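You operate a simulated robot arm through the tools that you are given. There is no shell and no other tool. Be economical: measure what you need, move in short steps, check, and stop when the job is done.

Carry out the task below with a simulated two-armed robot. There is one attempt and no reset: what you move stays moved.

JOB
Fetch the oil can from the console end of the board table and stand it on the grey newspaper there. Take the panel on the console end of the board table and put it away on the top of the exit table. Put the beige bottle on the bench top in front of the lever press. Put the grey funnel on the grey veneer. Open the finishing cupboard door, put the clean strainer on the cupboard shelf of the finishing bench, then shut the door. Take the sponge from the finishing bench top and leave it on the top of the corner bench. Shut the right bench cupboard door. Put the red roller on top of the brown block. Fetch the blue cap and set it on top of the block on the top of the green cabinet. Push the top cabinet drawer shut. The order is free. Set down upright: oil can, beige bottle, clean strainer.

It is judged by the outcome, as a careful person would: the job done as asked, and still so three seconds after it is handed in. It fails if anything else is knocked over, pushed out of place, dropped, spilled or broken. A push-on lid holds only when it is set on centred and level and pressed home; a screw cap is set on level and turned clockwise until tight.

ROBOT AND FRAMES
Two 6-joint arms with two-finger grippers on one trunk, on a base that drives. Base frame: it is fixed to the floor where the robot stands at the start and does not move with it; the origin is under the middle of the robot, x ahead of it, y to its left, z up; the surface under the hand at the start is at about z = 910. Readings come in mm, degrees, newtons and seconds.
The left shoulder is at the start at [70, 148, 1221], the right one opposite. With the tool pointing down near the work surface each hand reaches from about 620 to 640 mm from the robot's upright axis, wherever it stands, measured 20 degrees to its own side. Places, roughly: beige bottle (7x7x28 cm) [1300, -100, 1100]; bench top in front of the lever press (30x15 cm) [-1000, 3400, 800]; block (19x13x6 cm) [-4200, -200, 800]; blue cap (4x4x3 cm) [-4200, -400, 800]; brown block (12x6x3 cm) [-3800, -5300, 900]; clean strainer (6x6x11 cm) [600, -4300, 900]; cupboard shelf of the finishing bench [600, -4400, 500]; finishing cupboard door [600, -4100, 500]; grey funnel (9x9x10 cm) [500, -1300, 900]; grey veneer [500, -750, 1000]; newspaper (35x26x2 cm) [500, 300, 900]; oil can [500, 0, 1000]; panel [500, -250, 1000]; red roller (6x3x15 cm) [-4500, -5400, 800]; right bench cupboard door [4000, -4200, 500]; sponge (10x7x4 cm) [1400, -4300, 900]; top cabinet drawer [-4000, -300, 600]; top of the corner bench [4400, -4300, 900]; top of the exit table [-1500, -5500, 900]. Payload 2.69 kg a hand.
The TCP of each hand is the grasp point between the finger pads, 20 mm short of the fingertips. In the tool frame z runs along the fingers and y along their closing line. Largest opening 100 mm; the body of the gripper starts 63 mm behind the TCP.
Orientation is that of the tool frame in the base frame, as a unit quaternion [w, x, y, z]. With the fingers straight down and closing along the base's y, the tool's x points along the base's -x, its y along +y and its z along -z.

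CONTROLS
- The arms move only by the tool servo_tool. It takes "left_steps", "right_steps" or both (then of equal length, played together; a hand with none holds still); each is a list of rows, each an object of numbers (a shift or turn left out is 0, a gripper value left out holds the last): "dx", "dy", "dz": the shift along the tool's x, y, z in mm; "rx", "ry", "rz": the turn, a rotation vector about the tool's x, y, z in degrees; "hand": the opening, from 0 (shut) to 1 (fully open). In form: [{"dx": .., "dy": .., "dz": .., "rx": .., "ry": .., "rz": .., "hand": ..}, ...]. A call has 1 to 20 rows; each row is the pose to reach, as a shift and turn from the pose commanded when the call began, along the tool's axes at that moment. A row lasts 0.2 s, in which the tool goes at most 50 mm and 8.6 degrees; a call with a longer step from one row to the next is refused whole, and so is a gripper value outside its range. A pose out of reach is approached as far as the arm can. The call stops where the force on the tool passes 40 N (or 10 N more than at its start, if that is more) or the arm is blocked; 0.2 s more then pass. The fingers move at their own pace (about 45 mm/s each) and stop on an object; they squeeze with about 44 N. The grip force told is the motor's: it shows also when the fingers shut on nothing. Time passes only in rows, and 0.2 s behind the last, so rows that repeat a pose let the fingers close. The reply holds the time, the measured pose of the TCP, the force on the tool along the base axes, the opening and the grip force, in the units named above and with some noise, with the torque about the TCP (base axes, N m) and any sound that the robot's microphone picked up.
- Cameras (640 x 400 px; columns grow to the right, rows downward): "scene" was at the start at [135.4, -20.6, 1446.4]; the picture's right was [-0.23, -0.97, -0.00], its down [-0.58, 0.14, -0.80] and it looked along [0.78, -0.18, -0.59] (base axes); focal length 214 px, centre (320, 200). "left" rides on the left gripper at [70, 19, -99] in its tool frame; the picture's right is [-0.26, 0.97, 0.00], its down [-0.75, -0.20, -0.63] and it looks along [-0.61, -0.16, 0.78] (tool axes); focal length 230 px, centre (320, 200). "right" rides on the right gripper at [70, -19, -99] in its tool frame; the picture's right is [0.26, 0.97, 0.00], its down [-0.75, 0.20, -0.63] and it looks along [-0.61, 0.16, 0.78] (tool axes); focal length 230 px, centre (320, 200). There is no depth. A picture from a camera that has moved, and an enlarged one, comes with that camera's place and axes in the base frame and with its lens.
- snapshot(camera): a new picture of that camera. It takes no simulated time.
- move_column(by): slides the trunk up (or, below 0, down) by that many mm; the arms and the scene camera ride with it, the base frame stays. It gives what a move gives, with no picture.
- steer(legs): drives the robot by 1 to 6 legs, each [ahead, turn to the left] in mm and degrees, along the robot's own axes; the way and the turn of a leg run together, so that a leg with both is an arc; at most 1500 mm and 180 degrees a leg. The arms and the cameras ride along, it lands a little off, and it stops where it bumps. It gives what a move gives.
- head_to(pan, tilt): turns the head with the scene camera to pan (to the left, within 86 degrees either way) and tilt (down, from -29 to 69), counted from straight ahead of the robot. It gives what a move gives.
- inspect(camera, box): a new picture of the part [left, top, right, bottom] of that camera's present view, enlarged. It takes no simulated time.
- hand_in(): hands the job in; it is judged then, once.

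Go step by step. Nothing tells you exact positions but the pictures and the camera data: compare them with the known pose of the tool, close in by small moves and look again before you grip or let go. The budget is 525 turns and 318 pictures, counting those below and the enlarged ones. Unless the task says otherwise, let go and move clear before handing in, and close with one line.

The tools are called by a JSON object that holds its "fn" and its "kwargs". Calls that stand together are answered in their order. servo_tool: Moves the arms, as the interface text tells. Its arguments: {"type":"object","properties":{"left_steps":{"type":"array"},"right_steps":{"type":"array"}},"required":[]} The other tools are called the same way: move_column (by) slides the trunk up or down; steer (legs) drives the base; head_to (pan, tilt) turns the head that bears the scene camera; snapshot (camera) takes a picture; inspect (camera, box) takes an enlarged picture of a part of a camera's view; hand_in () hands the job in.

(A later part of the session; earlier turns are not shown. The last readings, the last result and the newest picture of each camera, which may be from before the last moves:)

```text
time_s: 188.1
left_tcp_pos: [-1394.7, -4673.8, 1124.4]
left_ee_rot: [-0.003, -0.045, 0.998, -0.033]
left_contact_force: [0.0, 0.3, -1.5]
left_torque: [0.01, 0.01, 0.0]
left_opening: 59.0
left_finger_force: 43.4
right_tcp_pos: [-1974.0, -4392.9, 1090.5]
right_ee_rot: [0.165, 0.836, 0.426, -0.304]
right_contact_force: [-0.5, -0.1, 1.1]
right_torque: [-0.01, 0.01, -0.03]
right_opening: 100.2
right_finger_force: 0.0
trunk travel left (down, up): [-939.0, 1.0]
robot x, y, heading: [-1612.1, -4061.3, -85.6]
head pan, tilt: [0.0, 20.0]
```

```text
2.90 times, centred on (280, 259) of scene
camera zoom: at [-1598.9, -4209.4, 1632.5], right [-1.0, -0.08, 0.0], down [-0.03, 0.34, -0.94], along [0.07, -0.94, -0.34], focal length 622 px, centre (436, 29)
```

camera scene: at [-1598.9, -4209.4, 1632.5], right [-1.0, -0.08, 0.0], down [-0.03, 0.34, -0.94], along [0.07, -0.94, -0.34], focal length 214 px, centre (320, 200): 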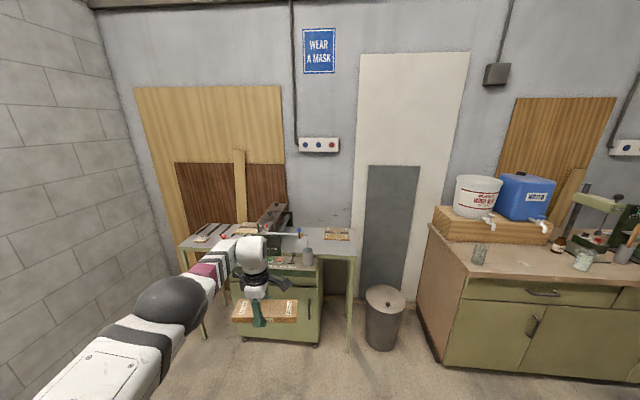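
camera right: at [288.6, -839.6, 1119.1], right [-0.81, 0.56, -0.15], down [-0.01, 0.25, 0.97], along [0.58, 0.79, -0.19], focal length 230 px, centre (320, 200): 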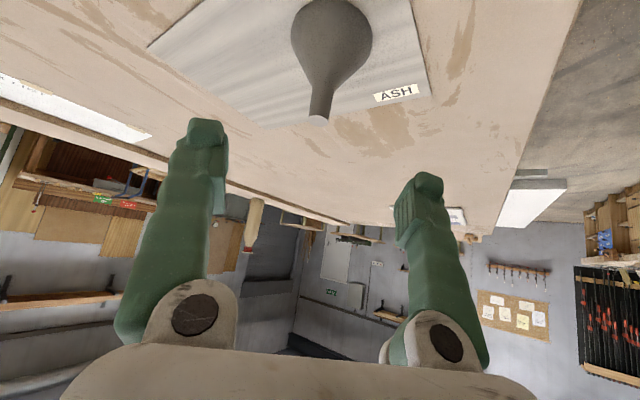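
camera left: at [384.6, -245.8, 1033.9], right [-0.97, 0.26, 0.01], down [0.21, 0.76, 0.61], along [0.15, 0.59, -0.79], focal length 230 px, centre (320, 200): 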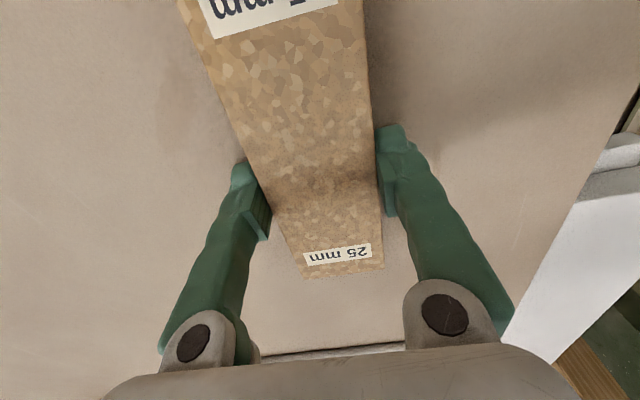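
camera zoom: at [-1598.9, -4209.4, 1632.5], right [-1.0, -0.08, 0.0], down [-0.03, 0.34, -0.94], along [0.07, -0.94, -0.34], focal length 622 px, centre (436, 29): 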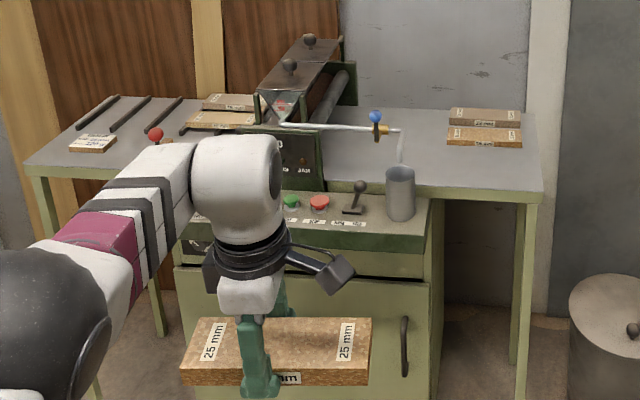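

There's a free spot on the exit table in front of the two stored panels, around [-1600,-5405]. I'll drive to about [-1765,-4815], facing -90°.

{"fn": "steer", "kwargs": {"legs": [[0, -16], [765, 0], [0, 11.5]]}}

{"fn": "head_to", "kwargs": {"pan": 10, "tilt": 45}}

{"fn": "snapshot", "kwargs": {"camera": "scene"}}

{"fn": "snapshot", "kwargs": {"camera": "left"}}

```text
time_s: 193.9
left_tcp_pos: [-1578.5, -5430.9, 1125.8]
left_ee_rot: [-0.003, -0.014, 0.999, -0.033]
left_contact_force: [-1.0, 0.3, 0.9]
left_torque: [0.05, -0.07, -0.03]
left_opening: 58.8
left_finger_force: 44.6
right_tcp_pos: [-2139.9, -5115.8, 1089.0]
right_ee_rot: [0.156, 0.848, 0.401, -0.308]
right_contact_force: [0.0, 0.2, -0.1]
right_torque: [0.0, -0.06, -0.03]
right_opening: 100.0
right_finger_force: 0.0
trunk travel left (down, up): [-939.0, 1.0]
robot x, y, heading: [-1751.4, -4814.1, -89.1]
head pan, tilt: [0.0, 20.0]
```

```text
time_s: 194.8
left_tcp_pos: [-1576.2, -5432.4, 1125.0]
left_ee_rot: [-0.005, -0.015, 0.999, -0.032]
left_contact_force: [0.1, 0.0, -2.3]
left_torque: [0.0, -0.01, 0.01]
left_opening: 59.1
left_finger_force: 44.3
right_tcp_pos: [-2136.9, -5117.1, 1091.1]
right_ee_rot: [0.154, 0.849, 0.4, -0.31]
right_contact_force: [-0.7, -0.6, -0.1]
right_torque: [-0.01, -0.04, 0.02]
right_opening: 99.8
right_finger_force: 0.0
trunk travel left (down, up): [-939.0, 1.0]
robot x, y, heading: [-1753.6, -4811.5, -89.1]
head pan, tilt: [10.0, 45.0]
```

```text
243 pictures are left
camera scene: at [-1737.8, -4943.7, 1593.8], right [-0.98, -0.19, 0.0], down [-0.13, 0.69, -0.71], along [0.13, -0.69, -0.71], focal length 214 px, centre (320, 200)
```

scene: 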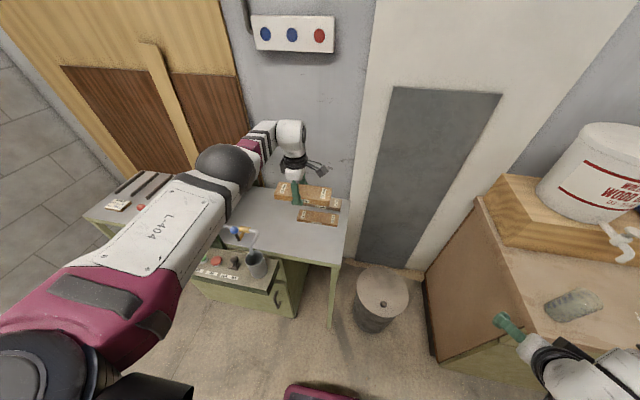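

```text
242 pictures are left
camera left: at [-1645.8, -5411.3, 1224.5], right [0.23, 0.97, -0.06], down [0.76, -0.14, 0.63], along [0.61, -0.19, -0.77], focal length 230 px, centre (320, 200)
```

left: 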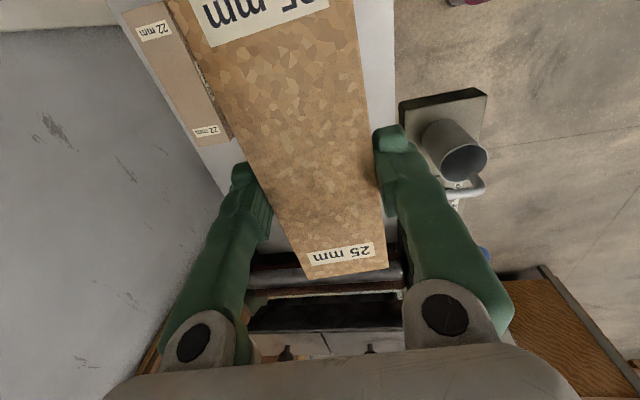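

I'll straighten the hand and move above the free strip (centre about [-1620,-5405]), lowering part-way.

{"fn": "servo_tool", "kwargs": {"left_steps": [{"dx": 22, "dy": 10, "rx": -2.2}, {"dx": 44, "dy": 20, "rx": -4.5}, {"dx": 44, "dy": 27, "dz": 30, "rx": -4.5}, {"dx": 44, "dy": 27, "dz": 70, "rx": -4.5}, {"dx": 44, "dy": 27, "dz": 110, "rx": -4.5}, {"dx": 44, "dy": 27, "dz": 150, "rx": -4.5}, {"dx": 44, "dy": 27, "dz": 150, "rx": -4.5}]}}

{"fn": "snapshot", "kwargs": {"camera": "scene"}}

{"fn": "snapshot", "kwargs": {"camera": "left"}}

```text
time_s: 196.4
left_tcp_pos: [-1613.1, -5386.3, 1010.8]
left_ee_rot: [-0.005, -0.013, 1.0, 0.004]
left_contact_force: [-0.7, 0.3, -1.9]
left_torque: [-0.02, -0.04, -0.01]
left_opening: 58.8
left_finger_force: 44.0
left hand out of reach, approached as far as the arm can: row 4, 5, 6, 7
right_tcp_pos: [-2138.1, -5115.9, 1090.5]
right_ee_rot: [0.155, 0.848, 0.401, -0.31]
right_contact_force: [0.5, 0.0, -0.5]
right_torque: [0.01, 0.01, -0.01]
right_opening: 100.2
right_finger_force: 0.1
trunk travel left (down, up): [-939.0, 1.0]
robot x, y, heading: [-1753.5, -4811.5, -89.1]
head pan, tilt: [10.0, 45.0]
```

```text
241 pictures are left
camera scene: at [-1738.5, -4943.3, 1593.8], right [-0.98, -0.19, 0.0], down [-0.13, 0.69, -0.71], along [0.13, -0.69, -0.71], focal length 214 px, centre (320, 200)
```

scene: 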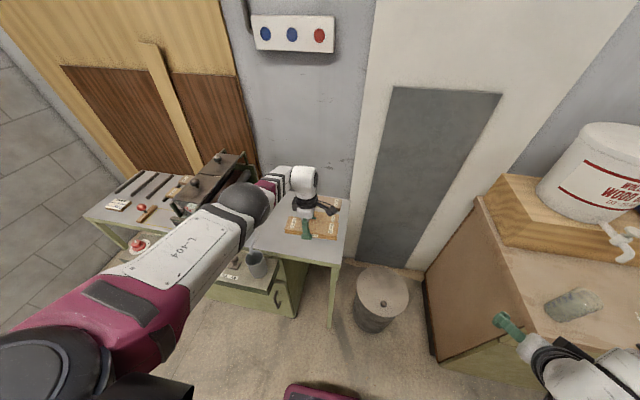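

```text
240 pictures are left
camera left: at [-1681.4, -5372.5, 1111.1], right [0.23, 0.97, 0.0], down [0.76, -0.19, 0.62], along [0.6, -0.14, -0.79], focal length 230 px, centre (320, 200)
```

left: 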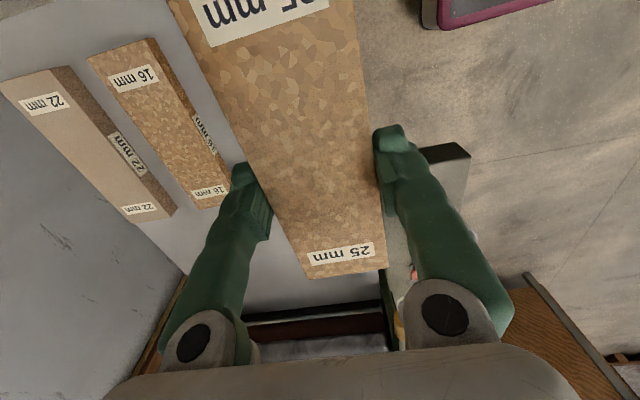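

The hand is above the strip. I'll lower with the trunk, 75 mm first, and look.

{"fn": "move_column", "kwargs": {"by": -75}}

{"fn": "inspect", "kwargs": {"camera": "scene", "box": [200, 120, 400, 300]}}

{"fn": "snapshot", "kwargs": {"camera": "left"}}

```text
time_s: 197.5
left_tcp_pos: [-1612.6, -5387.3, 935.7]
left_ee_rot: [-0.007, -0.012, 1.0, 0.004]
left_contact_force: [-1.0, -0.4, -2.3]
left_torque: [0.0, -0.02, -0.05]
left_opening: 58.8
left_finger_force: 44.0
right_tcp_pos: [-2138.1, -5116.3, 1015.7]
right_ee_rot: [0.155, 0.848, 0.401, -0.309]
right_contact_force: [-1.2, 0.1, 0.5]
right_torque: [0.0, 0.0, 0.0]
right_opening: 99.9
right_finger_force: 0.0
trunk travel left (down, up): [-864.0, 76.0]
robot x, y, heading: [-1754.7, -4813.2, -88.9]
head pan, tilt: [10.0, 45.0]
```

```text
2.22 times, centred on (300, 210) of scene
camera zoom: at [-1738.8, -4943.0, 1518.8], right [-0.98, -0.19, 0.0], down [-0.13, 0.69, -0.71], along [0.13, -0.69, -0.71], focal length 477 px, centre (364, 178)
```

zoom: 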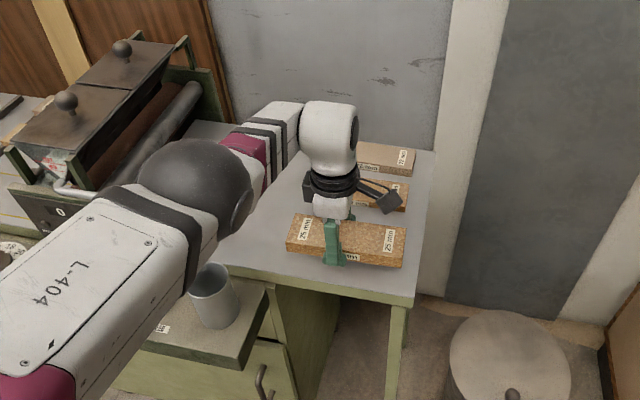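

```text
238 pictures are left
camera left: at [-1681.6, -5372.4, 1036.5], right [0.23, 0.97, 0.0], down [0.76, -0.19, 0.62], along [0.6, -0.14, -0.79], focal length 230 px, centre (320, 200)
```

left: 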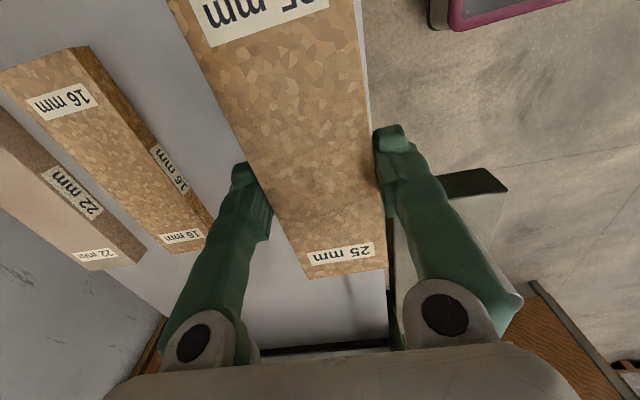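

The panel's near edge is right at the table edge. I'll move 35 mm further in before lowering.

{"fn": "servo_tool", "kwargs": {"left_steps": [{"dy": -18}, {"dy": -35}, {"dy": -35}]}}

{"fn": "snapshot", "kwargs": {"camera": "left"}}

```text
time_s: 198.3
left_tcp_pos: [-1604.5, -5392.4, 945.4]
left_ee_rot: [-0.006, -0.013, 1.0, 0.005]
left_contact_force: [-0.1, -0.7, -2.3]
left_torque: [0.02, -0.01, 0.0]
left_opening: 58.6
left_finger_force: 43.9
left hand out of reach, approached as far as the arm can: row 1, 2, 3
right_tcp_pos: [-2138.5, -5116.3, 1015.6]
right_ee_rot: [0.156, 0.848, 0.402, -0.309]
right_contact_force: [0.0, 0.0, 0.3]
right_torque: [-0.02, 0.0, -0.02]
right_opening: 100.1
right_finger_force: 0.1
trunk travel left (down, up): [-864.0, 76.0]
robot x, y, heading: [-1753.6, -4811.5, -89.1]
head pan, tilt: [10.0, 45.0]
```

```text
237 pictures are left
camera left: at [-1672.3, -5377.9, 1046.7], right [0.23, 0.97, 0.0], down [0.76, -0.18, 0.62], along [0.6, -0.14, -0.79], focal length 230 px, centre (320, 200)
```

left: 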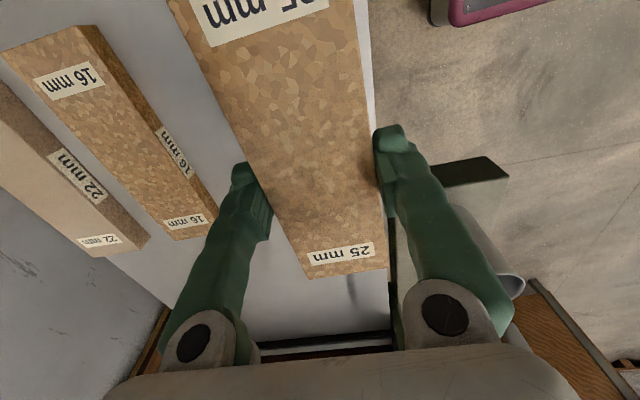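

The arm is at full stretch, so I'll nudge the base forward 30 mm instead.

{"fn": "steer", "kwargs": {"legs": [[30, 0]]}}

{"fn": "servo_tool", "kwargs": {"left_steps": [{"dz": 0}, {"dz": 0}]}}

{"fn": "snapshot", "kwargs": {"camera": "left"}}

```text
time_s: 199.1
left_tcp_pos: [-1604.7, -5417.0, 950.0]
left_ee_rot: [-0.005, -0.013, 1.0, 0.001]
left_contact_force: [-0.5, 0.0, -0.9]
left_torque: [-0.09, 0.0, 0.01]
left_opening: 58.9
left_finger_force: 43.6
right_tcp_pos: [-2138.2, -5139.6, 1016.9]
right_ee_rot: [0.158, 0.847, 0.4, -0.311]
right_contact_force: [-0.5, 1.0, 0.3]
right_torque: [-0.03, -0.03, 0.03]
right_opening: 100.1
right_finger_force: 0.0
trunk travel left (down, up): [-864.0, 76.0]
robot x, y, heading: [-1753.8, -4841.4, -89.0]
head pan, tilt: [10.0, 45.0]
```

```text
time_s: 199.7
left_tcp_pos: [-1605.0, -5420.9, 946.8]
left_ee_rot: [-0.006, -0.013, 1.0, 0.003]
left_contact_force: [0.0, 0.4, -1.5]
left_torque: [-0.05, -0.02, -0.01]
left_opening: 58.5
left_finger_force: 43.6
right_tcp_pos: [-2137.6, -5145.4, 1015.1]
right_ee_rot: [0.156, 0.848, 0.401, -0.31]
right_contact_force: [-0.1, 0.2, -0.8]
right_torque: [-0.01, 0.0, 0.02]
right_opening: 99.8
right_finger_force: 0.1
trunk travel left (down, up): [-864.0, 76.0]
robot x, y, heading: [-1752.4, -4840.6, -89.0]
head pan, tilt: [10.0, 45.0]
```

```text
236 pictures are left
camera left: at [-1672.5, -5406.2, 1047.6], right [0.23, 0.97, 0.0], down [0.76, -0.18, 0.62], along [0.6, -0.14, -0.79], focal length 230 px, centre (320, 200)
```

left: 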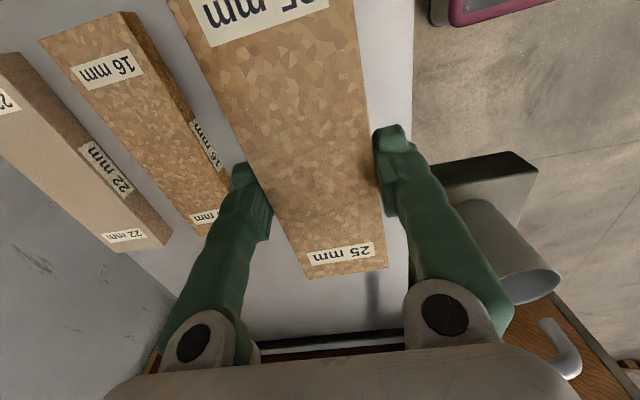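

Centred now. I'll lower with the trunk in steps, watching the force.

{"fn": "move_column", "kwargs": {"by": -20}}

{"fn": "inspect", "kwargs": {"camera": "scene", "box": [250, 160, 360, 260]}}

```text
time_s: 200.4
left_tcp_pos: [-1605.3, -5422.6, 926.6]
left_ee_rot: [-0.007, -0.013, 1.0, 0.003]
left_contact_force: [0.4, 0.0, -1.7]
left_torque: [0.0, -0.02, -0.03]
left_opening: 58.8
left_finger_force: 44.3
right_tcp_pos: [-2136.0, -5145.8, 994.6]
right_ee_rot: [0.155, 0.848, 0.401, -0.309]
right_contact_force: [-0.2, -0.3, -0.2]
right_torque: [0.01, 0.01, 0.0]
right_opening: 99.9
right_finger_force: 0.0
trunk travel left (down, up): [-844.0, 96.0]
robot x, y, heading: [-1753.7, -4839.6, -89.2]
head pan, tilt: [10.0, 45.0]
```

```text
4.00 times, centred on (305, 210) of scene
camera zoom: at [-1738.4, -4972.2, 1498.8], right [-0.98, -0.19, 0.0], down [-0.13, 0.69, -0.71], along [0.13, -0.69, -0.71], focal length 858 px, centre (380, 160)
```

zoom: 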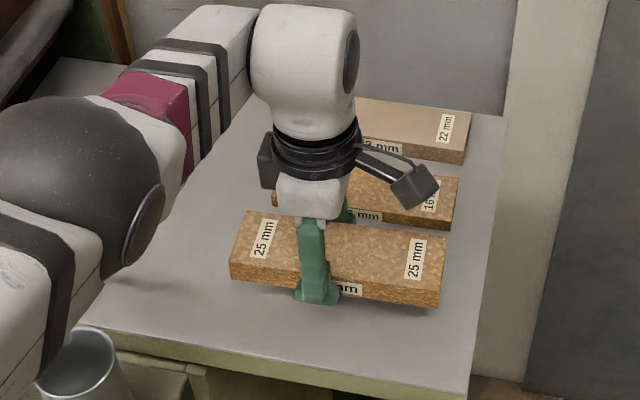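

It's close to the surface. Small trunk steps now.

{"fn": "move_column", "kwargs": {"by": -10}}

{"fn": "servo_tool", "kwargs": {"left_steps": [{"dz": 1.5}, {"dz": 3}, {"dz": 4.5}, {"dz": 6}, {"dz": 6}]}}

```text
time_s: 201.0
left_tcp_pos: [-1604.0, -5423.7, 915.0]
left_ee_rot: [-0.005, -0.013, 1.0, 0.004]
left_contact_force: [0.0, -0.1, -1.3]
left_torque: [0.02, 0.03, 0.0]
left_opening: 58.8
left_finger_force: 43.4
right_tcp_pos: [-2138.1, -5146.3, 986.0]
right_ee_rot: [0.155, 0.848, 0.402, -0.309]
right_contact_force: [0.5, -0.6, -1.5]
right_torque: [0.0, 0.0, -0.01]
right_opening: 100.2
right_finger_force: 0.0
trunk travel left (down, up): [-834.0, 106.0]
robot x, y, heading: [-1753.4, -4842.5, -89.2]
head pan, tilt: [10.0, 45.0]
```

```text
time_s: 202.2
left_tcp_pos: [-1606.1, -5419.6, 907.7]
left_ee_rot: [-0.008, -0.014, 1.0, 0.003]
left_contact_force: [-0.5, -0.4, -0.8]
left_torque: [0.01, -0.03, -0.01]
left_opening: 58.6
left_finger_force: 43.9
right_tcp_pos: [-2138.3, -5145.9, 985.2]
right_ee_rot: [0.155, 0.848, 0.401, -0.31]
right_contact_force: [-1.2, 0.3, -0.5]
right_torque: [0.01, 0.02, -0.02]
right_opening: 100.2
right_finger_force: 0.0
trunk travel left (down, up): [-834.0, 106.0]
robot x, y, heading: [-1757.3, -4843.1, -88.9]
head pan, tilt: [10.0, 45.0]
```

{"fn": "move_column", "kwargs": {"by": -4}}

{"fn": "move_column", "kwargs": {"by": -3}}

{"fn": "inspect", "kwargs": {"camera": "scene", "box": [250, 160, 360, 260]}}

```text
time_s: 202.7
left_tcp_pos: [-1605.8, -5420.0, 905.3]
left_ee_rot: [-0.007, -0.013, 1.0, 0.003]
left_contact_force: [-0.4, -0.5, -2.1]
left_torque: [0.06, -0.01, 0.02]
left_opening: 58.9
left_finger_force: 44.5
right_tcp_pos: [-2137.7, -5146.2, 982.0]
right_ee_rot: [0.155, 0.848, 0.401, -0.31]
right_contact_force: [-0.8, 0.4, -0.1]
right_torque: [0.01, -0.01, 0.02]
right_opening: 99.8
right_finger_force: 0.0
trunk travel left (down, up): [-830.0, 110.0]
robot x, y, heading: [-1755.2, -4845.3, -89.3]
head pan, tilt: [10.0, 45.0]
```

```text
time_s: 203.2
left_tcp_pos: [-1604.9, -5420.0, 901.6]
left_ee_rot: [-0.007, -0.013, 1.0, 0.002]
left_contact_force: [0.6, 0.0, -2.1]
left_torque: [-0.02, -0.04, 0.02]
left_opening: 59.0
left_finger_force: 43.7
right_tcp_pos: [-2138.5, -5145.8, 978.3]
right_ee_rot: [0.155, 0.848, 0.401, -0.31]
right_contact_force: [0.5, -1.0, 0.6]
right_torque: [-0.01, 0.0, 0.04]
right_opening: 99.9
right_finger_force: 0.0
trunk travel left (down, up): [-827.0, 113.0]
robot x, y, heading: [-1754.4, -4837.9, -89.3]
head pan, tilt: [10.0, 45.0]
```

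```text
4.00 times, centred on (305, 210) of scene
camera zoom: at [-1738.5, -4973.3, 1481.8], right [-0.98, -0.19, 0.0], down [-0.13, 0.69, -0.71], along [0.13, -0.69, -0.71], focal length 858 px, centre (380, 160)
```

zoom: 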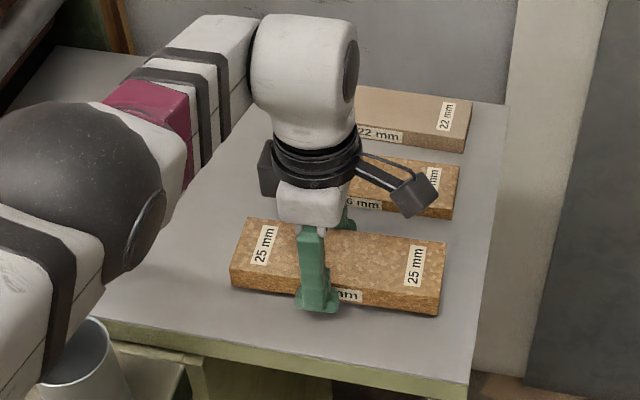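

{"fn": "servo_tool", "kwargs": {"left_steps": [{"dz": 1.5}, {"dz": 3}, {"dz": 4.5}, {"dz": 6}, {"dz": 7.5}, {"dz": 9}]}}

```text
time_s: 204.6
left_tcp_pos: [-1604.6, -5418.3, 893.8]
left_ee_rot: [-0.006, -0.013, 1.0, 0.003]
left_contact_force: [-0.4, 1.0, -0.8]
left_torque: [0.01, 0.0, 0.02]
left_opening: 58.8
left_finger_force: 43.5
left hand out of reach, approached as far as the arm can: row 5
right_tcp_pos: [-2137.8, -5146.5, 978.4]
right_ee_rot: [0.154, 0.848, 0.401, -0.31]
right_contact_force: [-0.2, 0.2, 0.3]
right_torque: [0.01, -0.04, -0.01]
right_opening: 100.1
right_finger_force: 0.1
trunk travel left (down, up): [-827.0, 113.0]
robot x, y, heading: [-1754.5, -4846.7, -89.3]
head pan, tilt: [10.0, 45.0]
```

{"fn": "servo_tool", "kwargs": {"left_steps": [{"dz": 1.5}, {"dz": 3}, {"dz": 4.5}, {"dz": 6}, {"dz": 7.5}, {"dz": 9}]}}

{"fn": "inspect", "kwargs": {"camera": "scene", "box": [250, 160, 360, 260]}}

```text
time_s: 206.0
left_tcp_pos: [-1603.6, -5415.2, 886.3]
left_ee_rot: [-0.008, -0.013, 1.0, 0.002]
left_contact_force: [0.1, -0.5, -1.8]
left_torque: [-0.06, -0.01, 0.0]
left_opening: 58.7
left_finger_force: 43.7
left hand out of reach, approached as far as the arm can: row 1, 2, 3, 4, 5, 6
right_tcp_pos: [-2138.4, -5145.9, 977.8]
right_ee_rot: [0.155, 0.848, 0.401, -0.309]
right_contact_force: [0.1, -1.1, -0.1]
right_torque: [0.0, 0.01, 0.0]
right_opening: 99.9
right_finger_force: 0.1
trunk travel left (down, up): [-827.0, 113.0]
robot x, y, heading: [-1753.4, -4843.3, -89.3]
head pan, tilt: [10.0, 45.0]
```

```text
4.00 times, centred on (305, 210) of scene
camera zoom: at [-1738.4, -4973.1, 1481.8], right [-0.98, -0.19, 0.0], down [-0.13, 0.69, -0.71], along [0.13, -0.69, -0.71], focal length 858 px, centre (380, 160)
```

zoom: 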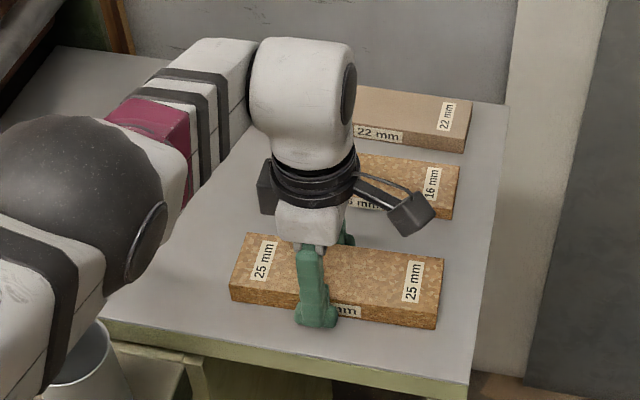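

Still not touching, so the table is a bit lower than I thought. I'll continue with trunk steps.

{"fn": "move_column", "kwargs": {"by": -5}}

{"fn": "move_column", "kwargs": {"by": -4}}

{"fn": "servo_tool", "kwargs": {"left_steps": [{"dz": 1.5}, {"dz": 3}, {"dz": 4.5}, {"dz": 6}]}}

```text
time_s: 206.6
left_tcp_pos: [-1604.2, -5415.3, 884.2]
left_ee_rot: [-0.008, -0.013, 1.0, -0.001]
left_contact_force: [0.5, -1.1, 11.5]
left_torque: [0.19, 1.24, 0.09]
left_opening: 58.8
left_finger_force: 43.9
right_tcp_pos: [-2137.9, -5143.9, 973.7]
right_ee_rot: [0.155, 0.849, 0.4, -0.309]
right_contact_force: [-0.4, -0.3, -0.1]
right_torque: [0.04, 0.03, -0.02]
right_opening: 100.1
right_finger_force: 0.1
trunk travel left (down, up): [-822.0, 118.0]
robot x, y, heading: [-1755.6, -4841.7, -89.0]
head pan, tilt: [10.0, 45.0]
```

```text
time_s: 207.1
left_tcp_pos: [-1604.9, -5415.4, 883.3]
left_ee_rot: [-0.006, -0.013, 1.0, -0.005]
left_contact_force: [3.9, -6.5, 30.7]
left_torque: [-0.19, 0.43, 0.12]
left_opening: 58.8
left_finger_force: 43.7
right_tcp_pos: [-2138.4, -5143.9, 970.8]
right_ee_rot: [0.157, 0.848, 0.4, -0.31]
right_contact_force: [0.5, -0.6, 0.3]
right_torque: [-0.02, -0.04, -0.02]
right_opening: 100.3
right_finger_force: 0.0
trunk travel left (down, up): [-818.0, 122.0]
robot x, y, heading: [-1756.1, -4839.4, -89.0]
head pan, tilt: [10.0, 45.0]
```

```text
time_s: 208.0
left_tcp_pos: [-1604.3, -5415.7, 879.8]
left_ee_rot: [-0.008, -0.013, 1.0, -0.007]
left_contact_force: [0.6, 4.1, 12.7]
left_torque: [0.25, 0.01, -0.03]
left_opening: 58.9
left_finger_force: 44.4
right_tcp_pos: [-2138.0, -5143.5, 969.1]
right_ee_rot: [0.157, 0.848, 0.4, -0.31]
right_contact_force: [0.7, 0.7, 0.4]
right_torque: [-0.01, 0.03, 0.01]
right_opening: 100.2
right_finger_force: 0.0
trunk travel left (down, up): [-818.0, 122.0]
robot x, y, heading: [-1756.7, -4842.2, -89.0]
head pan, tilt: [10.0, 45.0]
stopped in row 4 (left hand): the force on the tool passed its limit at 42 N (the readings are from after the stop); the commanded pose is now the measured one
```

Firm contact: the panel is down. I'll open partly and lift straight off with the trunk.

{"fn": "servo_tool", "kwargs": {"left_steps": [{"hand": 0.65}, {"hand": 0.7}, {"hand": 0.78}, {"hand": 0.78}]}}

{"fn": "snapshot", "kwargs": {"camera": "left"}}

```text
time_s: 209.0
left_tcp_pos: [-1606.1, -5418.8, 880.1]
left_ee_rot: [-0.008, -0.011, 1.0, -0.008]
left_contact_force: [3.4, -13.8, 19.5]
left_torque: [0.57, -0.13, -0.21]
left_opening: 69.2
left_finger_force: 0.0
right_tcp_pos: [-2138.3, -5145.1, 970.2]
right_ee_rot: [0.155, 0.848, 0.4, -0.31]
right_contact_force: [-0.1, -0.5, 0.0]
right_torque: [0.03, -0.01, 0.0]
right_opening: 99.8
right_finger_force: 0.1
trunk travel left (down, up): [-818.0, 122.0]
robot x, y, heading: [-1755.1, -4841.2, -89.0]
head pan, tilt: [10.0, 45.0]
```

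```text
232 pictures are left
camera left: at [-1673.2, -5402.2, 980.3], right [0.24, 0.97, -0.02], down [0.76, -0.17, 0.62], along [0.6, -0.16, -0.78], focal length 230 px, centre (320, 200)
```

left: 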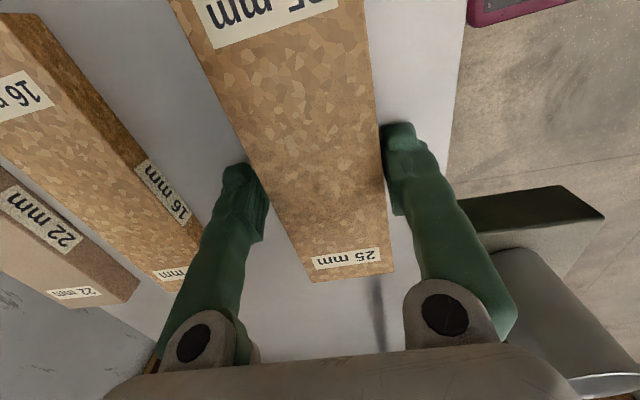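

The fingertips are pressing the table, so I'll lift with the trunk.

{"fn": "move_column", "kwargs": {"by": 8}}

{"fn": "servo_tool", "kwargs": {"left_steps": [{"hand": 0.85}, {"hand": 0.85}, {"hand": 0.85}]}}

{"fn": "move_column", "kwargs": {"by": 110}}

{"fn": "snapshot", "kwargs": {"camera": "scene"}}

```text
time_s: 209.6
left_tcp_pos: [-1605.5, -5415.3, 885.0]
left_ee_rot: [-0.008, -0.012, 1.0, -0.003]
left_contact_force: [0.2, -0.4, -0.1]
left_torque: [-0.02, 0.0, 0.01]
left_opening: 78.0
left_finger_force: 0.2
right_tcp_pos: [-2137.2, -5145.2, 977.0]
right_ee_rot: [0.155, 0.848, 0.401, -0.308]
right_contact_force: [-0.3, -0.1, -0.4]
right_torque: [-0.02, -0.01, 0.02]
right_opening: 100.2
right_finger_force: 0.1
trunk travel left (down, up): [-826.0, 114.0]
robot x, y, heading: [-1755.7, -4841.2, -89.1]
head pan, tilt: [10.0, 45.0]
```

```text
time_s: 210.4
left_tcp_pos: [-1605.9, -5419.4, 885.9]
left_ee_rot: [-0.008, -0.012, 1.0, -0.006]
left_contact_force: [0.7, -0.1, -0.4]
left_torque: [0.01, 0.03, -0.02]
left_opening: 85.2
left_finger_force: 0.1
right_tcp_pos: [-2136.7, -5146.4, 977.0]
right_ee_rot: [0.155, 0.849, 0.401, -0.309]
right_contact_force: [1.3, -0.3, 0.0]
right_torque: [-0.01, 0.0, 0.0]
right_opening: 100.0
right_finger_force: 0.0
trunk travel left (down, up): [-826.0, 114.0]
robot x, y, heading: [-1753.4, -4843.3, -89.2]
head pan, tilt: [10.0, 45.0]
```

```text
time_s: 211.8
left_tcp_pos: [-1604.8, -5417.5, 996.4]
left_ee_rot: [-0.008, -0.012, 1.0, -0.006]
left_contact_force: [0.2, -0.6, -0.1]
left_torque: [0.03, 0.0, -0.01]
left_opening: 85.1
left_finger_force: 0.0
right_tcp_pos: [-2137.3, -5146.3, 1087.7]
right_ee_rot: [0.155, 0.848, 0.401, -0.31]
right_contact_force: [0.3, -0.2, -0.2]
right_torque: [-0.01, -0.01, 0.02]
right_opening: 99.9
right_finger_force: 0.1
trunk travel left (down, up): [-936.0, 4.0]
robot x, y, heading: [-1750.8, -4841.2, -89.2]
head pan, tilt: [10.0, 45.0]
```

```text
231 pictures are left
camera scene: at [-1738.4, -4972.8, 1590.8], right [-0.98, -0.19, 0.0], down [-0.13, 0.69, -0.71], along [0.13, -0.69, -0.71], focal length 214 px, centre (320, 200)
```

scene: 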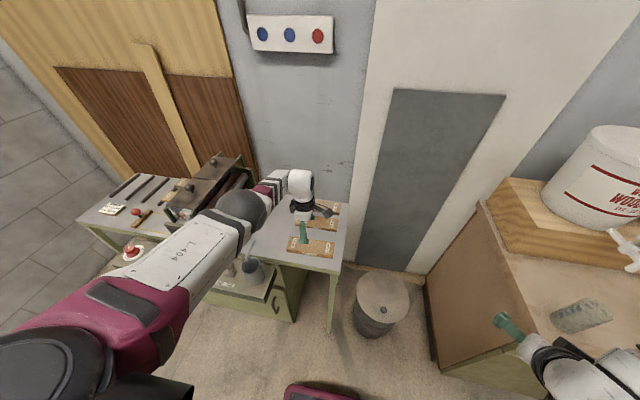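

The panel is away. Next are the red roller and brown block further along this wall (-x). I'll back off, turn towards -x and survey.

{"fn": "steer", "kwargs": {"legs": [[-700, 0], [0, -60]]}}

{"fn": "head_to", "kwargs": {"pan": 15, "tilt": 15}}

{"fn": "snapshot", "kwargs": {"camera": "scene"}}

{"fn": "head_to", "kwargs": {"pan": -40, "tilt": 15}}

{"fn": "snapshot", "kwargs": {"camera": "scene"}}

```text
time_s: 218.3
left_tcp_pos: [-2191.0, -4535.4, 996.0]
left_ee_rot: [-0.009, 0.499, 0.867, -0.001]
left_contact_force: [-0.2, 0.4, 0.7]
left_torque: [-0.01, -0.03, -0.01]
left_opening: 84.9
left_finger_force: 0.2
right_tcp_pos: [-2209.9, -3941.0, 1088.6]
right_ee_rot: [-0.024, 0.934, -0.086, -0.345]
right_contact_force: [-0.6, 0.7, 0.2]
right_torque: [0.01, -0.02, 0.02]
right_opening: 100.1
right_finger_force: 0.1
trunk travel left (down, up): [-936.0, 4.0]
robot x, y, heading: [-1757.6, -4130.9, -150.0]
head pan, tilt: [10.0, 45.0]
```

```text
time_s: 219.3
left_tcp_pos: [-2192.0, -4536.9, 996.2]
left_ee_rot: [-0.009, 0.499, 0.867, 0.0]
left_contact_force: [0.4, -0.2, 0.4]
left_torque: [0.01, 0.04, 0.03]
left_opening: 84.8
left_finger_force: 0.1
right_tcp_pos: [-2210.4, -3939.2, 1087.4]
right_ee_rot: [-0.025, 0.934, -0.088, -0.345]
right_contact_force: [0.4, -0.8, -0.3]
right_torque: [0.05, -0.01, -0.01]
right_opening: 100.4
right_finger_force: 0.0
trunk travel left (down, up): [-936.0, 4.0]
robot x, y, heading: [-1762.9, -4126.7, -150.1]
head pan, tilt: [15.0, 15.0]
```

```text
230 pictures are left
camera scene: at [-1869.4, -4219.4, 1637.6], right [-0.7, 0.71, 0.0], down [0.18, 0.18, -0.97], along [-0.69, -0.68, -0.26], focal length 214 px, centre (320, 200)
```

scene: 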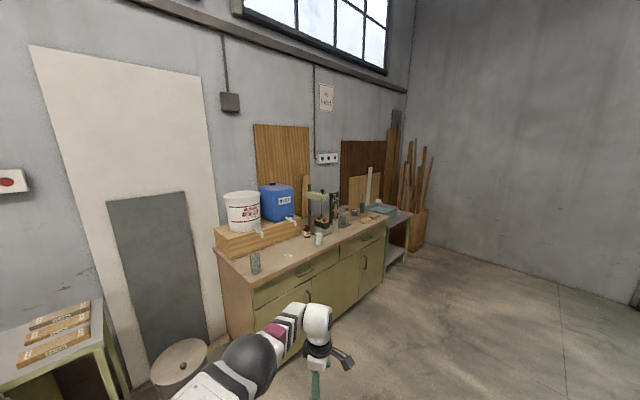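

```text
time_s: 220.5
left_tcp_pos: [-2191.7, -4537.0, 995.8]
left_ee_rot: [-0.009, 0.498, 0.867, -0.002]
left_contact_force: [0.5, -0.3, 0.5]
left_torque: [0.0, 0.0, 0.05]
left_opening: 85.1
left_finger_force: 0.1
right_tcp_pos: [-2210.0, -3938.7, 1087.9]
right_ee_rot: [-0.024, 0.934, -0.086, -0.345]
right_contact_force: [0.2, 0.2, 1.0]
right_torque: [0.03, 0.04, 0.0]
right_opening: 100.1
right_finger_force: 0.0
trunk travel left (down, up): [-936.0, 4.0]
robot x, y, heading: [-1762.1, -4128.2, -150.3]
head pan, tilt: [-40.0, 15.0]
```

```text
229 pictures are left
camera scene: at [-1894.9, -4137.3, 1637.7], right [0.18, 0.98, 0.0], down [0.25, -0.05, -0.97], along [-0.95, 0.17, -0.26], focal length 214 px, centre (320, 200)
```

scene: 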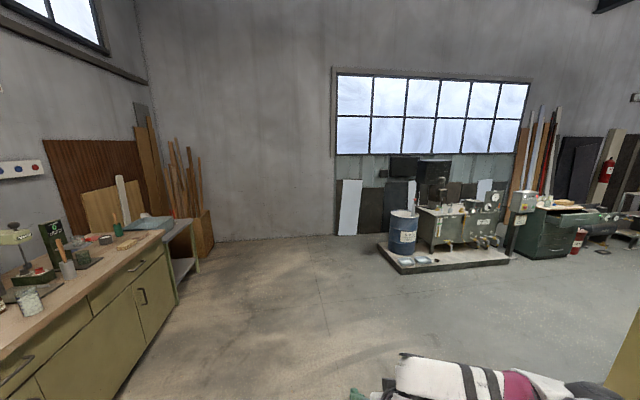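

{"fn": "inspect", "kwargs": {"camera": "scene", "box": [0, 190, 240, 340]}}

```text
2.67 times, centred on (120, 265) of scene
camera zoom: at [-1894.9, -4137.3, 1637.7], right [0.18, 0.98, 0.0], down [0.25, -0.05, -0.97], along [-0.95, 0.17, -0.26], focal length 572 px, centre (853, 27)
```

zoom: 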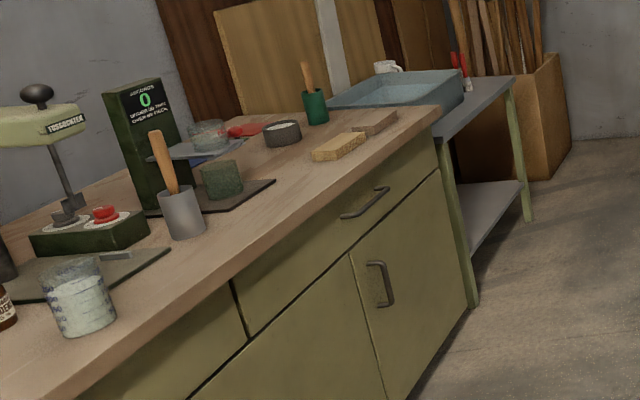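

The brown block is near the far front end of this bench, and something red is on the grey side table. I'll drive to about [-3950,-4500], facing the bench.

{"fn": "steer", "kwargs": {"legs": [[0, -20.5], [1120, 0], [1100, 0], [0, 80]]}}

{"fn": "head_to", "kwargs": {"pan": 0, "tilt": 30}}

{"fn": "snapshot", "kwargs": {"camera": "scene"}}

```text
time_s: 236.0
left_tcp_pos: [-3778.0, -5051.6, 995.9]
left_ee_rot: [-0.007, -0.016, 1.0, -0.006]
left_contact_force: [-1.6, -0.6, 0.1]
left_torque: [0.02, 0.02, -0.05]
left_opening: 85.1
left_finger_force: 0.1
right_tcp_pos: [-4313.2, -4783.2, 1086.7]
right_ee_rot: [0.156, 0.846, 0.405, -0.308]
right_contact_force: [0.2, 0.2, 1.1]
right_torque: [0.0, -0.02, 0.0]
right_opening: 100.1
right_finger_force: 0.0
trunk travel left (down, up): [-936.0, 4.0]
robot x, y, heading: [-3933.0, -4480.5, -88.6]
head pan, tilt: [-40.0, 15.0]
```

```text
time_s: 237.1
left_tcp_pos: [-3778.0, -5052.4, 996.1]
left_ee_rot: [-0.008, -0.017, 1.0, -0.005]
left_contact_force: [-0.4, -0.4, 0.2]
left_torque: [0.0, -0.02, 0.02]
left_opening: 85.1
left_finger_force: 0.1
right_tcp_pos: [-4313.0, -4784.7, 1087.2]
right_ee_rot: [0.157, 0.846, 0.405, -0.308]
right_contact_force: [-1.2, 0.4, -0.5]
right_torque: [0.02, 0.05, 0.03]
right_opening: 100.1
right_finger_force: 0.1
trunk travel left (down, up): [-936.0, 4.0]
robot x, y, heading: [-3930.7, -4479.8, -88.7]
head pan, tilt: [0.0, 30.0]
```

```text
227 pictures are left
camera scene: at [-3928.7, -4618.4, 1613.5], right [-1.0, -0.02, 0.0], down [-0.01, 0.5, -0.87], along [0.02, -0.87, -0.5], focal length 214 px, centre (320, 200)
```

scene: 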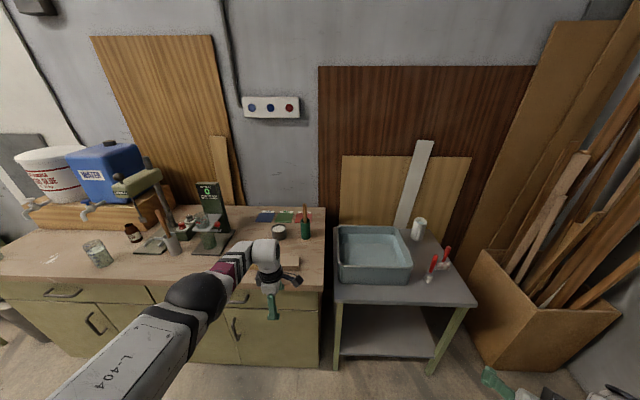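

{"fn": "inspect", "kwargs": {"camera": "scene", "box": [320, 200, 480, 320]}}

{"fn": "inspect", "kwargs": {"camera": "scene", "box": [200, 190, 340, 310]}}

```text
3.33 times, centred on (400, 260) of scene
camera zoom: at [-3928.7, -4618.4, 1613.5], right [-1.0, -0.02, 0.0], down [-0.01, 0.5, -0.87], along [0.02, -0.87, -0.5], focal length 715 px, centre (53, 0)
```

zoom: 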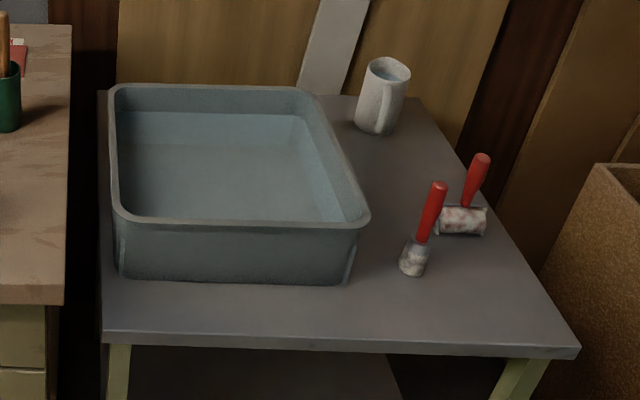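

```text
3.33 times, centred on (270, 250) of scene
camera zoom: at [-3928.7, -4618.4, 1613.5], right [-1.0, -0.02, 0.0], down [-0.01, 0.5, -0.87], along [0.02, -0.87, -0.5], focal length 715 px, centre (487, 33)
```

zoom: 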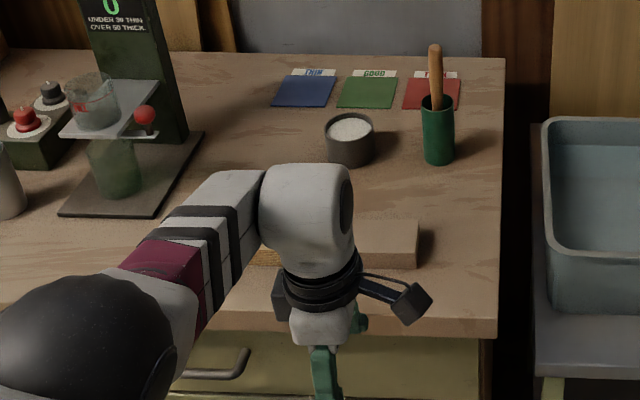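

The right-hand red tool at about [-4506,-5366] has a horizontal drum, so that's the roller; the other looks like a round brush. The brown block is at about [-3790,-5266]. I'll drive so the right hand faces the roller.

{"fn": "steer", "kwargs": {"legs": [[0, -57.5], [573, 0], [0, 96]]}}

{"fn": "head_to", "kwargs": {"pan": -45, "tilt": 45}}

{"fn": "snapshot", "kwargs": {"camera": "scene"}}

{"fn": "snapshot", "kwargs": {"camera": "right"}}

```text
time_s: 247.2
left_tcp_pos: [-3932.7, -5134.3, 996.8]
left_ee_rot: [-0.006, -0.356, 0.934, -0.008]
left_contact_force: [-0.6, 0.2, -0.3]
left_torque: [0.03, 0.01, 0.01]
left_opening: 85.0
left_finger_force: 0.1
right_tcp_pos: [-4514.9, -5272.0, 1087.4]
right_ee_rot: [0.252, 0.658, 0.669, -0.238]
right_contact_force: [0.4, 0.6, 0.1]
right_torque: [-0.05, 0.02, 0.0]
right_opening: 99.9
right_finger_force: 0.2
trunk travel left (down, up): [-936.0, 4.0]
robot x, y, heading: [-4416.9, -4792.0, -48.5]
head pan, tilt: [0.0, 30.0]
```

```text
time_s: 248.3
left_tcp_pos: [-3932.2, -5134.3, 995.6]
left_ee_rot: [-0.005, -0.356, 0.934, -0.008]
left_contact_force: [-0.2, -0.4, -0.4]
left_torque: [0.02, -0.01, 0.01]
left_opening: 85.0
left_finger_force: 0.1
right_tcp_pos: [-4514.1, -5270.8, 1087.0]
right_ee_rot: [0.252, 0.658, 0.669, -0.237]
right_contact_force: [-0.1, 0.4, 0.3]
right_torque: [-0.01, 0.02, -0.03]
right_opening: 99.8
right_finger_force: 0.1
trunk travel left (down, up): [-936.0, 4.0]
robot x, y, heading: [-4417.7, -4793.9, -48.7]
head pan, tilt: [-45.0, 45.0]
```

```text
224 pictures are left
camera scene: at [-4390.7, -4911.9, 1590.9], right [-1.0, 0.06, 0.0], down [0.05, 0.71, -0.71], along [-0.05, -0.71, -0.71], focal length 214 px, centre (320, 200)
```

scene: 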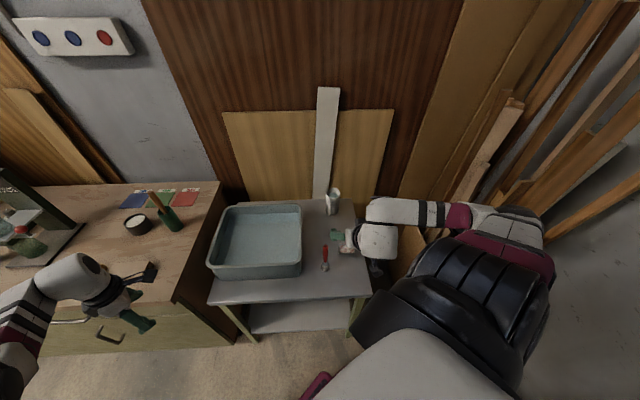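

```text
223 pictures are left
camera right: at [-4535.6, -5155.0, 1115.9], right [0.96, 0.22, -0.15], down [0.19, -0.16, 0.97], along [0.19, -0.96, -0.19], focal length 230 px, centre (320, 200)
```

right: 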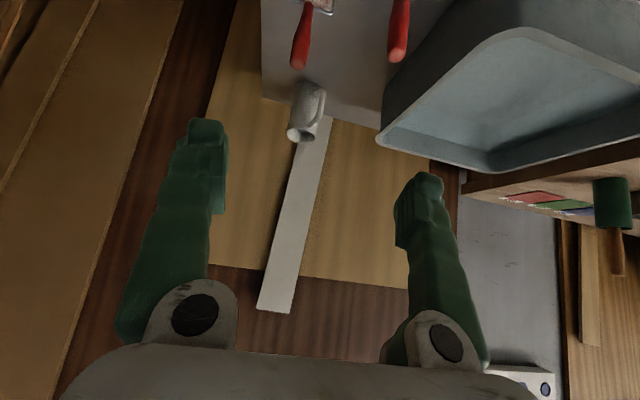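

I'll pull the right hand back and up to see the roller properly.

{"fn": "servo_tool", "kwargs": {"right_steps": [{"dz": -40}, {"dz": -80}, {"dz": -110}, {"dz": -110}]}}

{"fn": "snapshot", "kwargs": {"camera": "right"}}

{"fn": "inspect", "kwargs": {"camera": "scene", "box": [280, 170, 400, 300]}}

```text
time_s: 249.3
left_tcp_pos: [-3932.9, -5134.8, 995.7]
left_ee_rot: [-0.005, -0.355, 0.935, -0.009]
left_contact_force: [-0.1, -0.6, -0.8]
left_torque: [-0.01, -0.02, 0.01]
left_opening: 85.2
left_finger_force: 0.0
right_tcp_pos: [-4518.2, -5290.8, 1164.9]
right_ee_rot: [0.252, 0.658, 0.668, -0.237]
right_contact_force: [1.1, 0.6, 0.8]
right_torque: [-0.03, 0.04, 0.0]
right_opening: 100.0
right_finger_force: 0.0
right hand out of reach, approached as far as the arm can: row 1, 2, 3, 4
trunk travel left (down, up): [-936.0, 4.0]
robot x, y, heading: [-4416.4, -4788.5, -48.9]
head pan, tilt: [-45.0, 45.0]
```

```text
222 pictures are left
camera right: at [-4539.3, -5173.5, 1193.7], right [0.96, 0.22, -0.15], down [0.19, -0.16, 0.97], along [0.19, -0.96, -0.19], focal length 230 px, centre (320, 200)
```

right: 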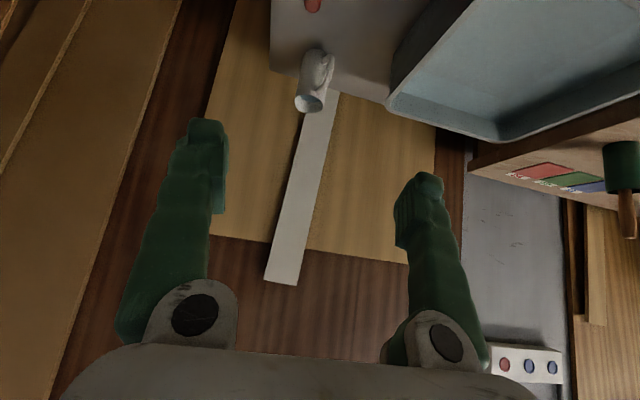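

```text
3.08 times, centred on (340, 235) of scene
camera zoom: at [-4390.6, -4911.7, 1590.9], right [-1.0, 0.07, 0.0], down [0.05, 0.71, -0.71], along [-0.05, -0.71, -0.71], focal length 660 px, centre (258, 92)
```

zoom: 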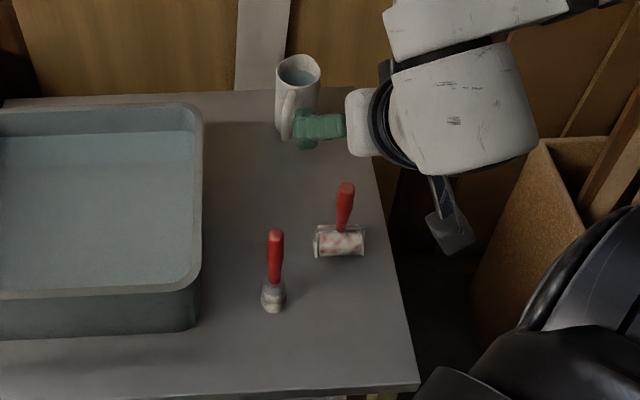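

The roller stands at about [-4541,-5414] on a table at z≈757, with its handle top near z 905. I'll lower the trunk 120 mm and move the right hand (60% open) to a pre-grasp.

{"fn": "move_column", "kwargs": {"by": -120}}

{"fn": "servo_tool", "kwargs": {"right_steps": [{"dx": 3, "dy": -9, "dz": 25, "hand": 0.6}, {"dx": 7, "dy": -18, "dz": 55}, {"dx": 11, "dy": -27, "dz": 80}, {"dx": 14, "dy": -27, "dz": 104}, {"dx": 14, "dy": -27, "dz": 104}]}}

{"fn": "snapshot", "kwargs": {"camera": "right"}}

{"fn": "snapshot", "kwargs": {"camera": "scene"}}

```text
time_s: 250.8
left_tcp_pos: [-3932.3, -5134.6, 875.4]
left_ee_rot: [-0.006, -0.356, 0.934, -0.008]
left_contact_force: [-0.2, 0.4, -0.1]
left_torque: [0.02, 0.02, 0.04]
left_opening: 85.2
left_finger_force: 0.0
right_tcp_pos: [-4517.6, -5290.9, 1045.3]
right_ee_rot: [0.252, 0.658, 0.669, -0.236]
right_contact_force: [0.4, 1.1, -0.3]
right_torque: [-0.02, 0.0, 0.0]
right_opening: 99.9
right_finger_force: 0.0
trunk travel left (down, up): [-816.0, 124.0]
robot x, y, heading: [-4419.2, -4793.9, -49.0]
head pan, tilt: [-45.0, 45.0]
```

```text
time_s: 252.0
left_tcp_pos: [-3932.5, -5135.5, 875.4]
left_ee_rot: [-0.006, -0.356, 0.934, -0.008]
left_contact_force: [-0.3, -0.4, 0.3]
left_torque: [0.03, -0.01, 0.04]
left_opening: 85.0
left_finger_force: 0.0
right_tcp_pos: [-4540.9, -5349.3, 956.9]
right_ee_rot: [0.253, 0.658, 0.669, -0.238]
right_contact_force: [0.6, 0.7, -0.2]
right_torque: [0.01, -0.02, -0.01]
right_opening: 60.0
right_finger_force: 0.0
trunk travel left (down, up): [-816.0, 124.0]
robot x, y, heading: [-4419.0, -4791.9, -48.7]
head pan, tilt: [-45.0, 45.0]
```

```text
220 pictures are left
camera right: at [-4562.9, -5231.8, 984.5], right [0.96, 0.22, -0.15], down [0.19, -0.16, 0.97], along [0.19, -0.96, -0.19], focal length 230 px, centre (320, 200)
```

right: 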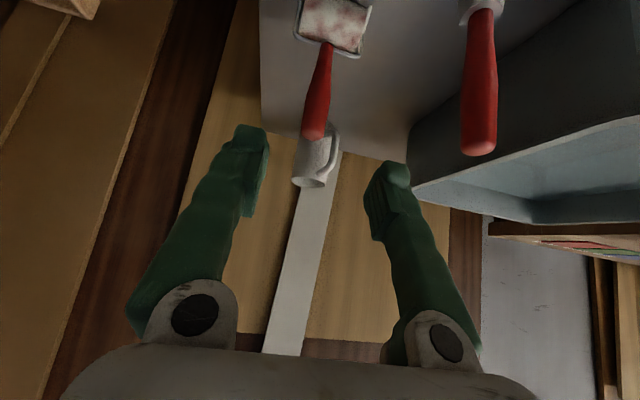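

```text
219 pictures are left
camera scene: at [-4390.7, -4911.7, 1470.9], right [-1.0, 0.07, 0.0], down [0.05, 0.71, -0.71], along [-0.05, -0.71, -0.71], focal length 214 px, centre (320, 200)
```

scene: 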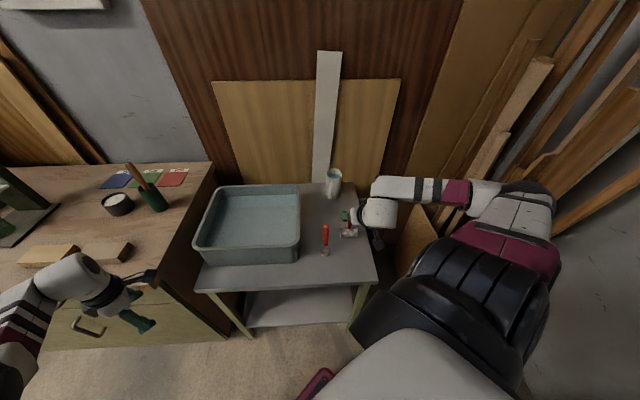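

It's centred. I'll advance 100 mm and close.

{"fn": "servo_tool", "kwargs": {"right_steps": [{"dz": 30}, {"dz": 60}, {"dz": 85}, {"dz": 100}, {"dz": 100}]}}

{"fn": "snapshot", "kwargs": {"camera": "right"}}

```text
time_s: 253.2
left_tcp_pos: [-3932.8, -5133.3, 874.6]
left_ee_rot: [-0.006, -0.356, 0.934, -0.008]
left_contact_force: [-0.2, -1.0, -0.5]
left_torque: [0.0, -0.02, 0.0]
left_opening: 85.1
left_finger_force: 0.1
right_tcp_pos: [-4540.7, -5413.3, 880.9]
right_ee_rot: [0.253, 0.657, 0.669, -0.236]
right_contact_force: [-0.3, 0.1, 0.2]
right_torque: [0.01, 0.0, 0.01]
right_opening: 59.9
right_finger_force: 0.1
trunk travel left (down, up): [-816.0, 124.0]
robot x, y, heading: [-4415.9, -4796.0, -49.0]
head pan, tilt: [-45.0, 45.0]
```

```text
218 pictures are left
camera right: at [-4562.7, -5296.1, 909.2], right [0.96, 0.22, -0.15], down [0.19, -0.16, 0.97], along [0.19, -0.96, -0.19], focal length 230 px, centre (320, 200)
```

right: 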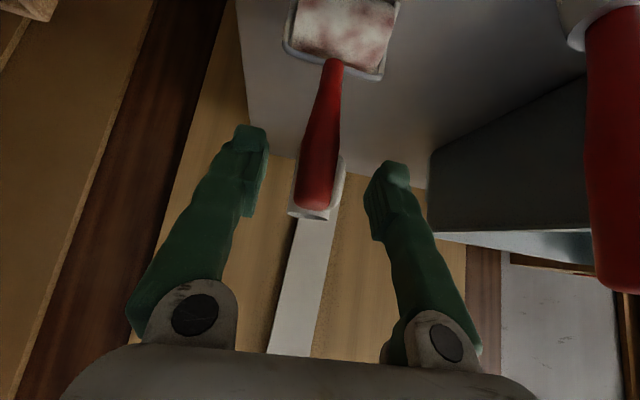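

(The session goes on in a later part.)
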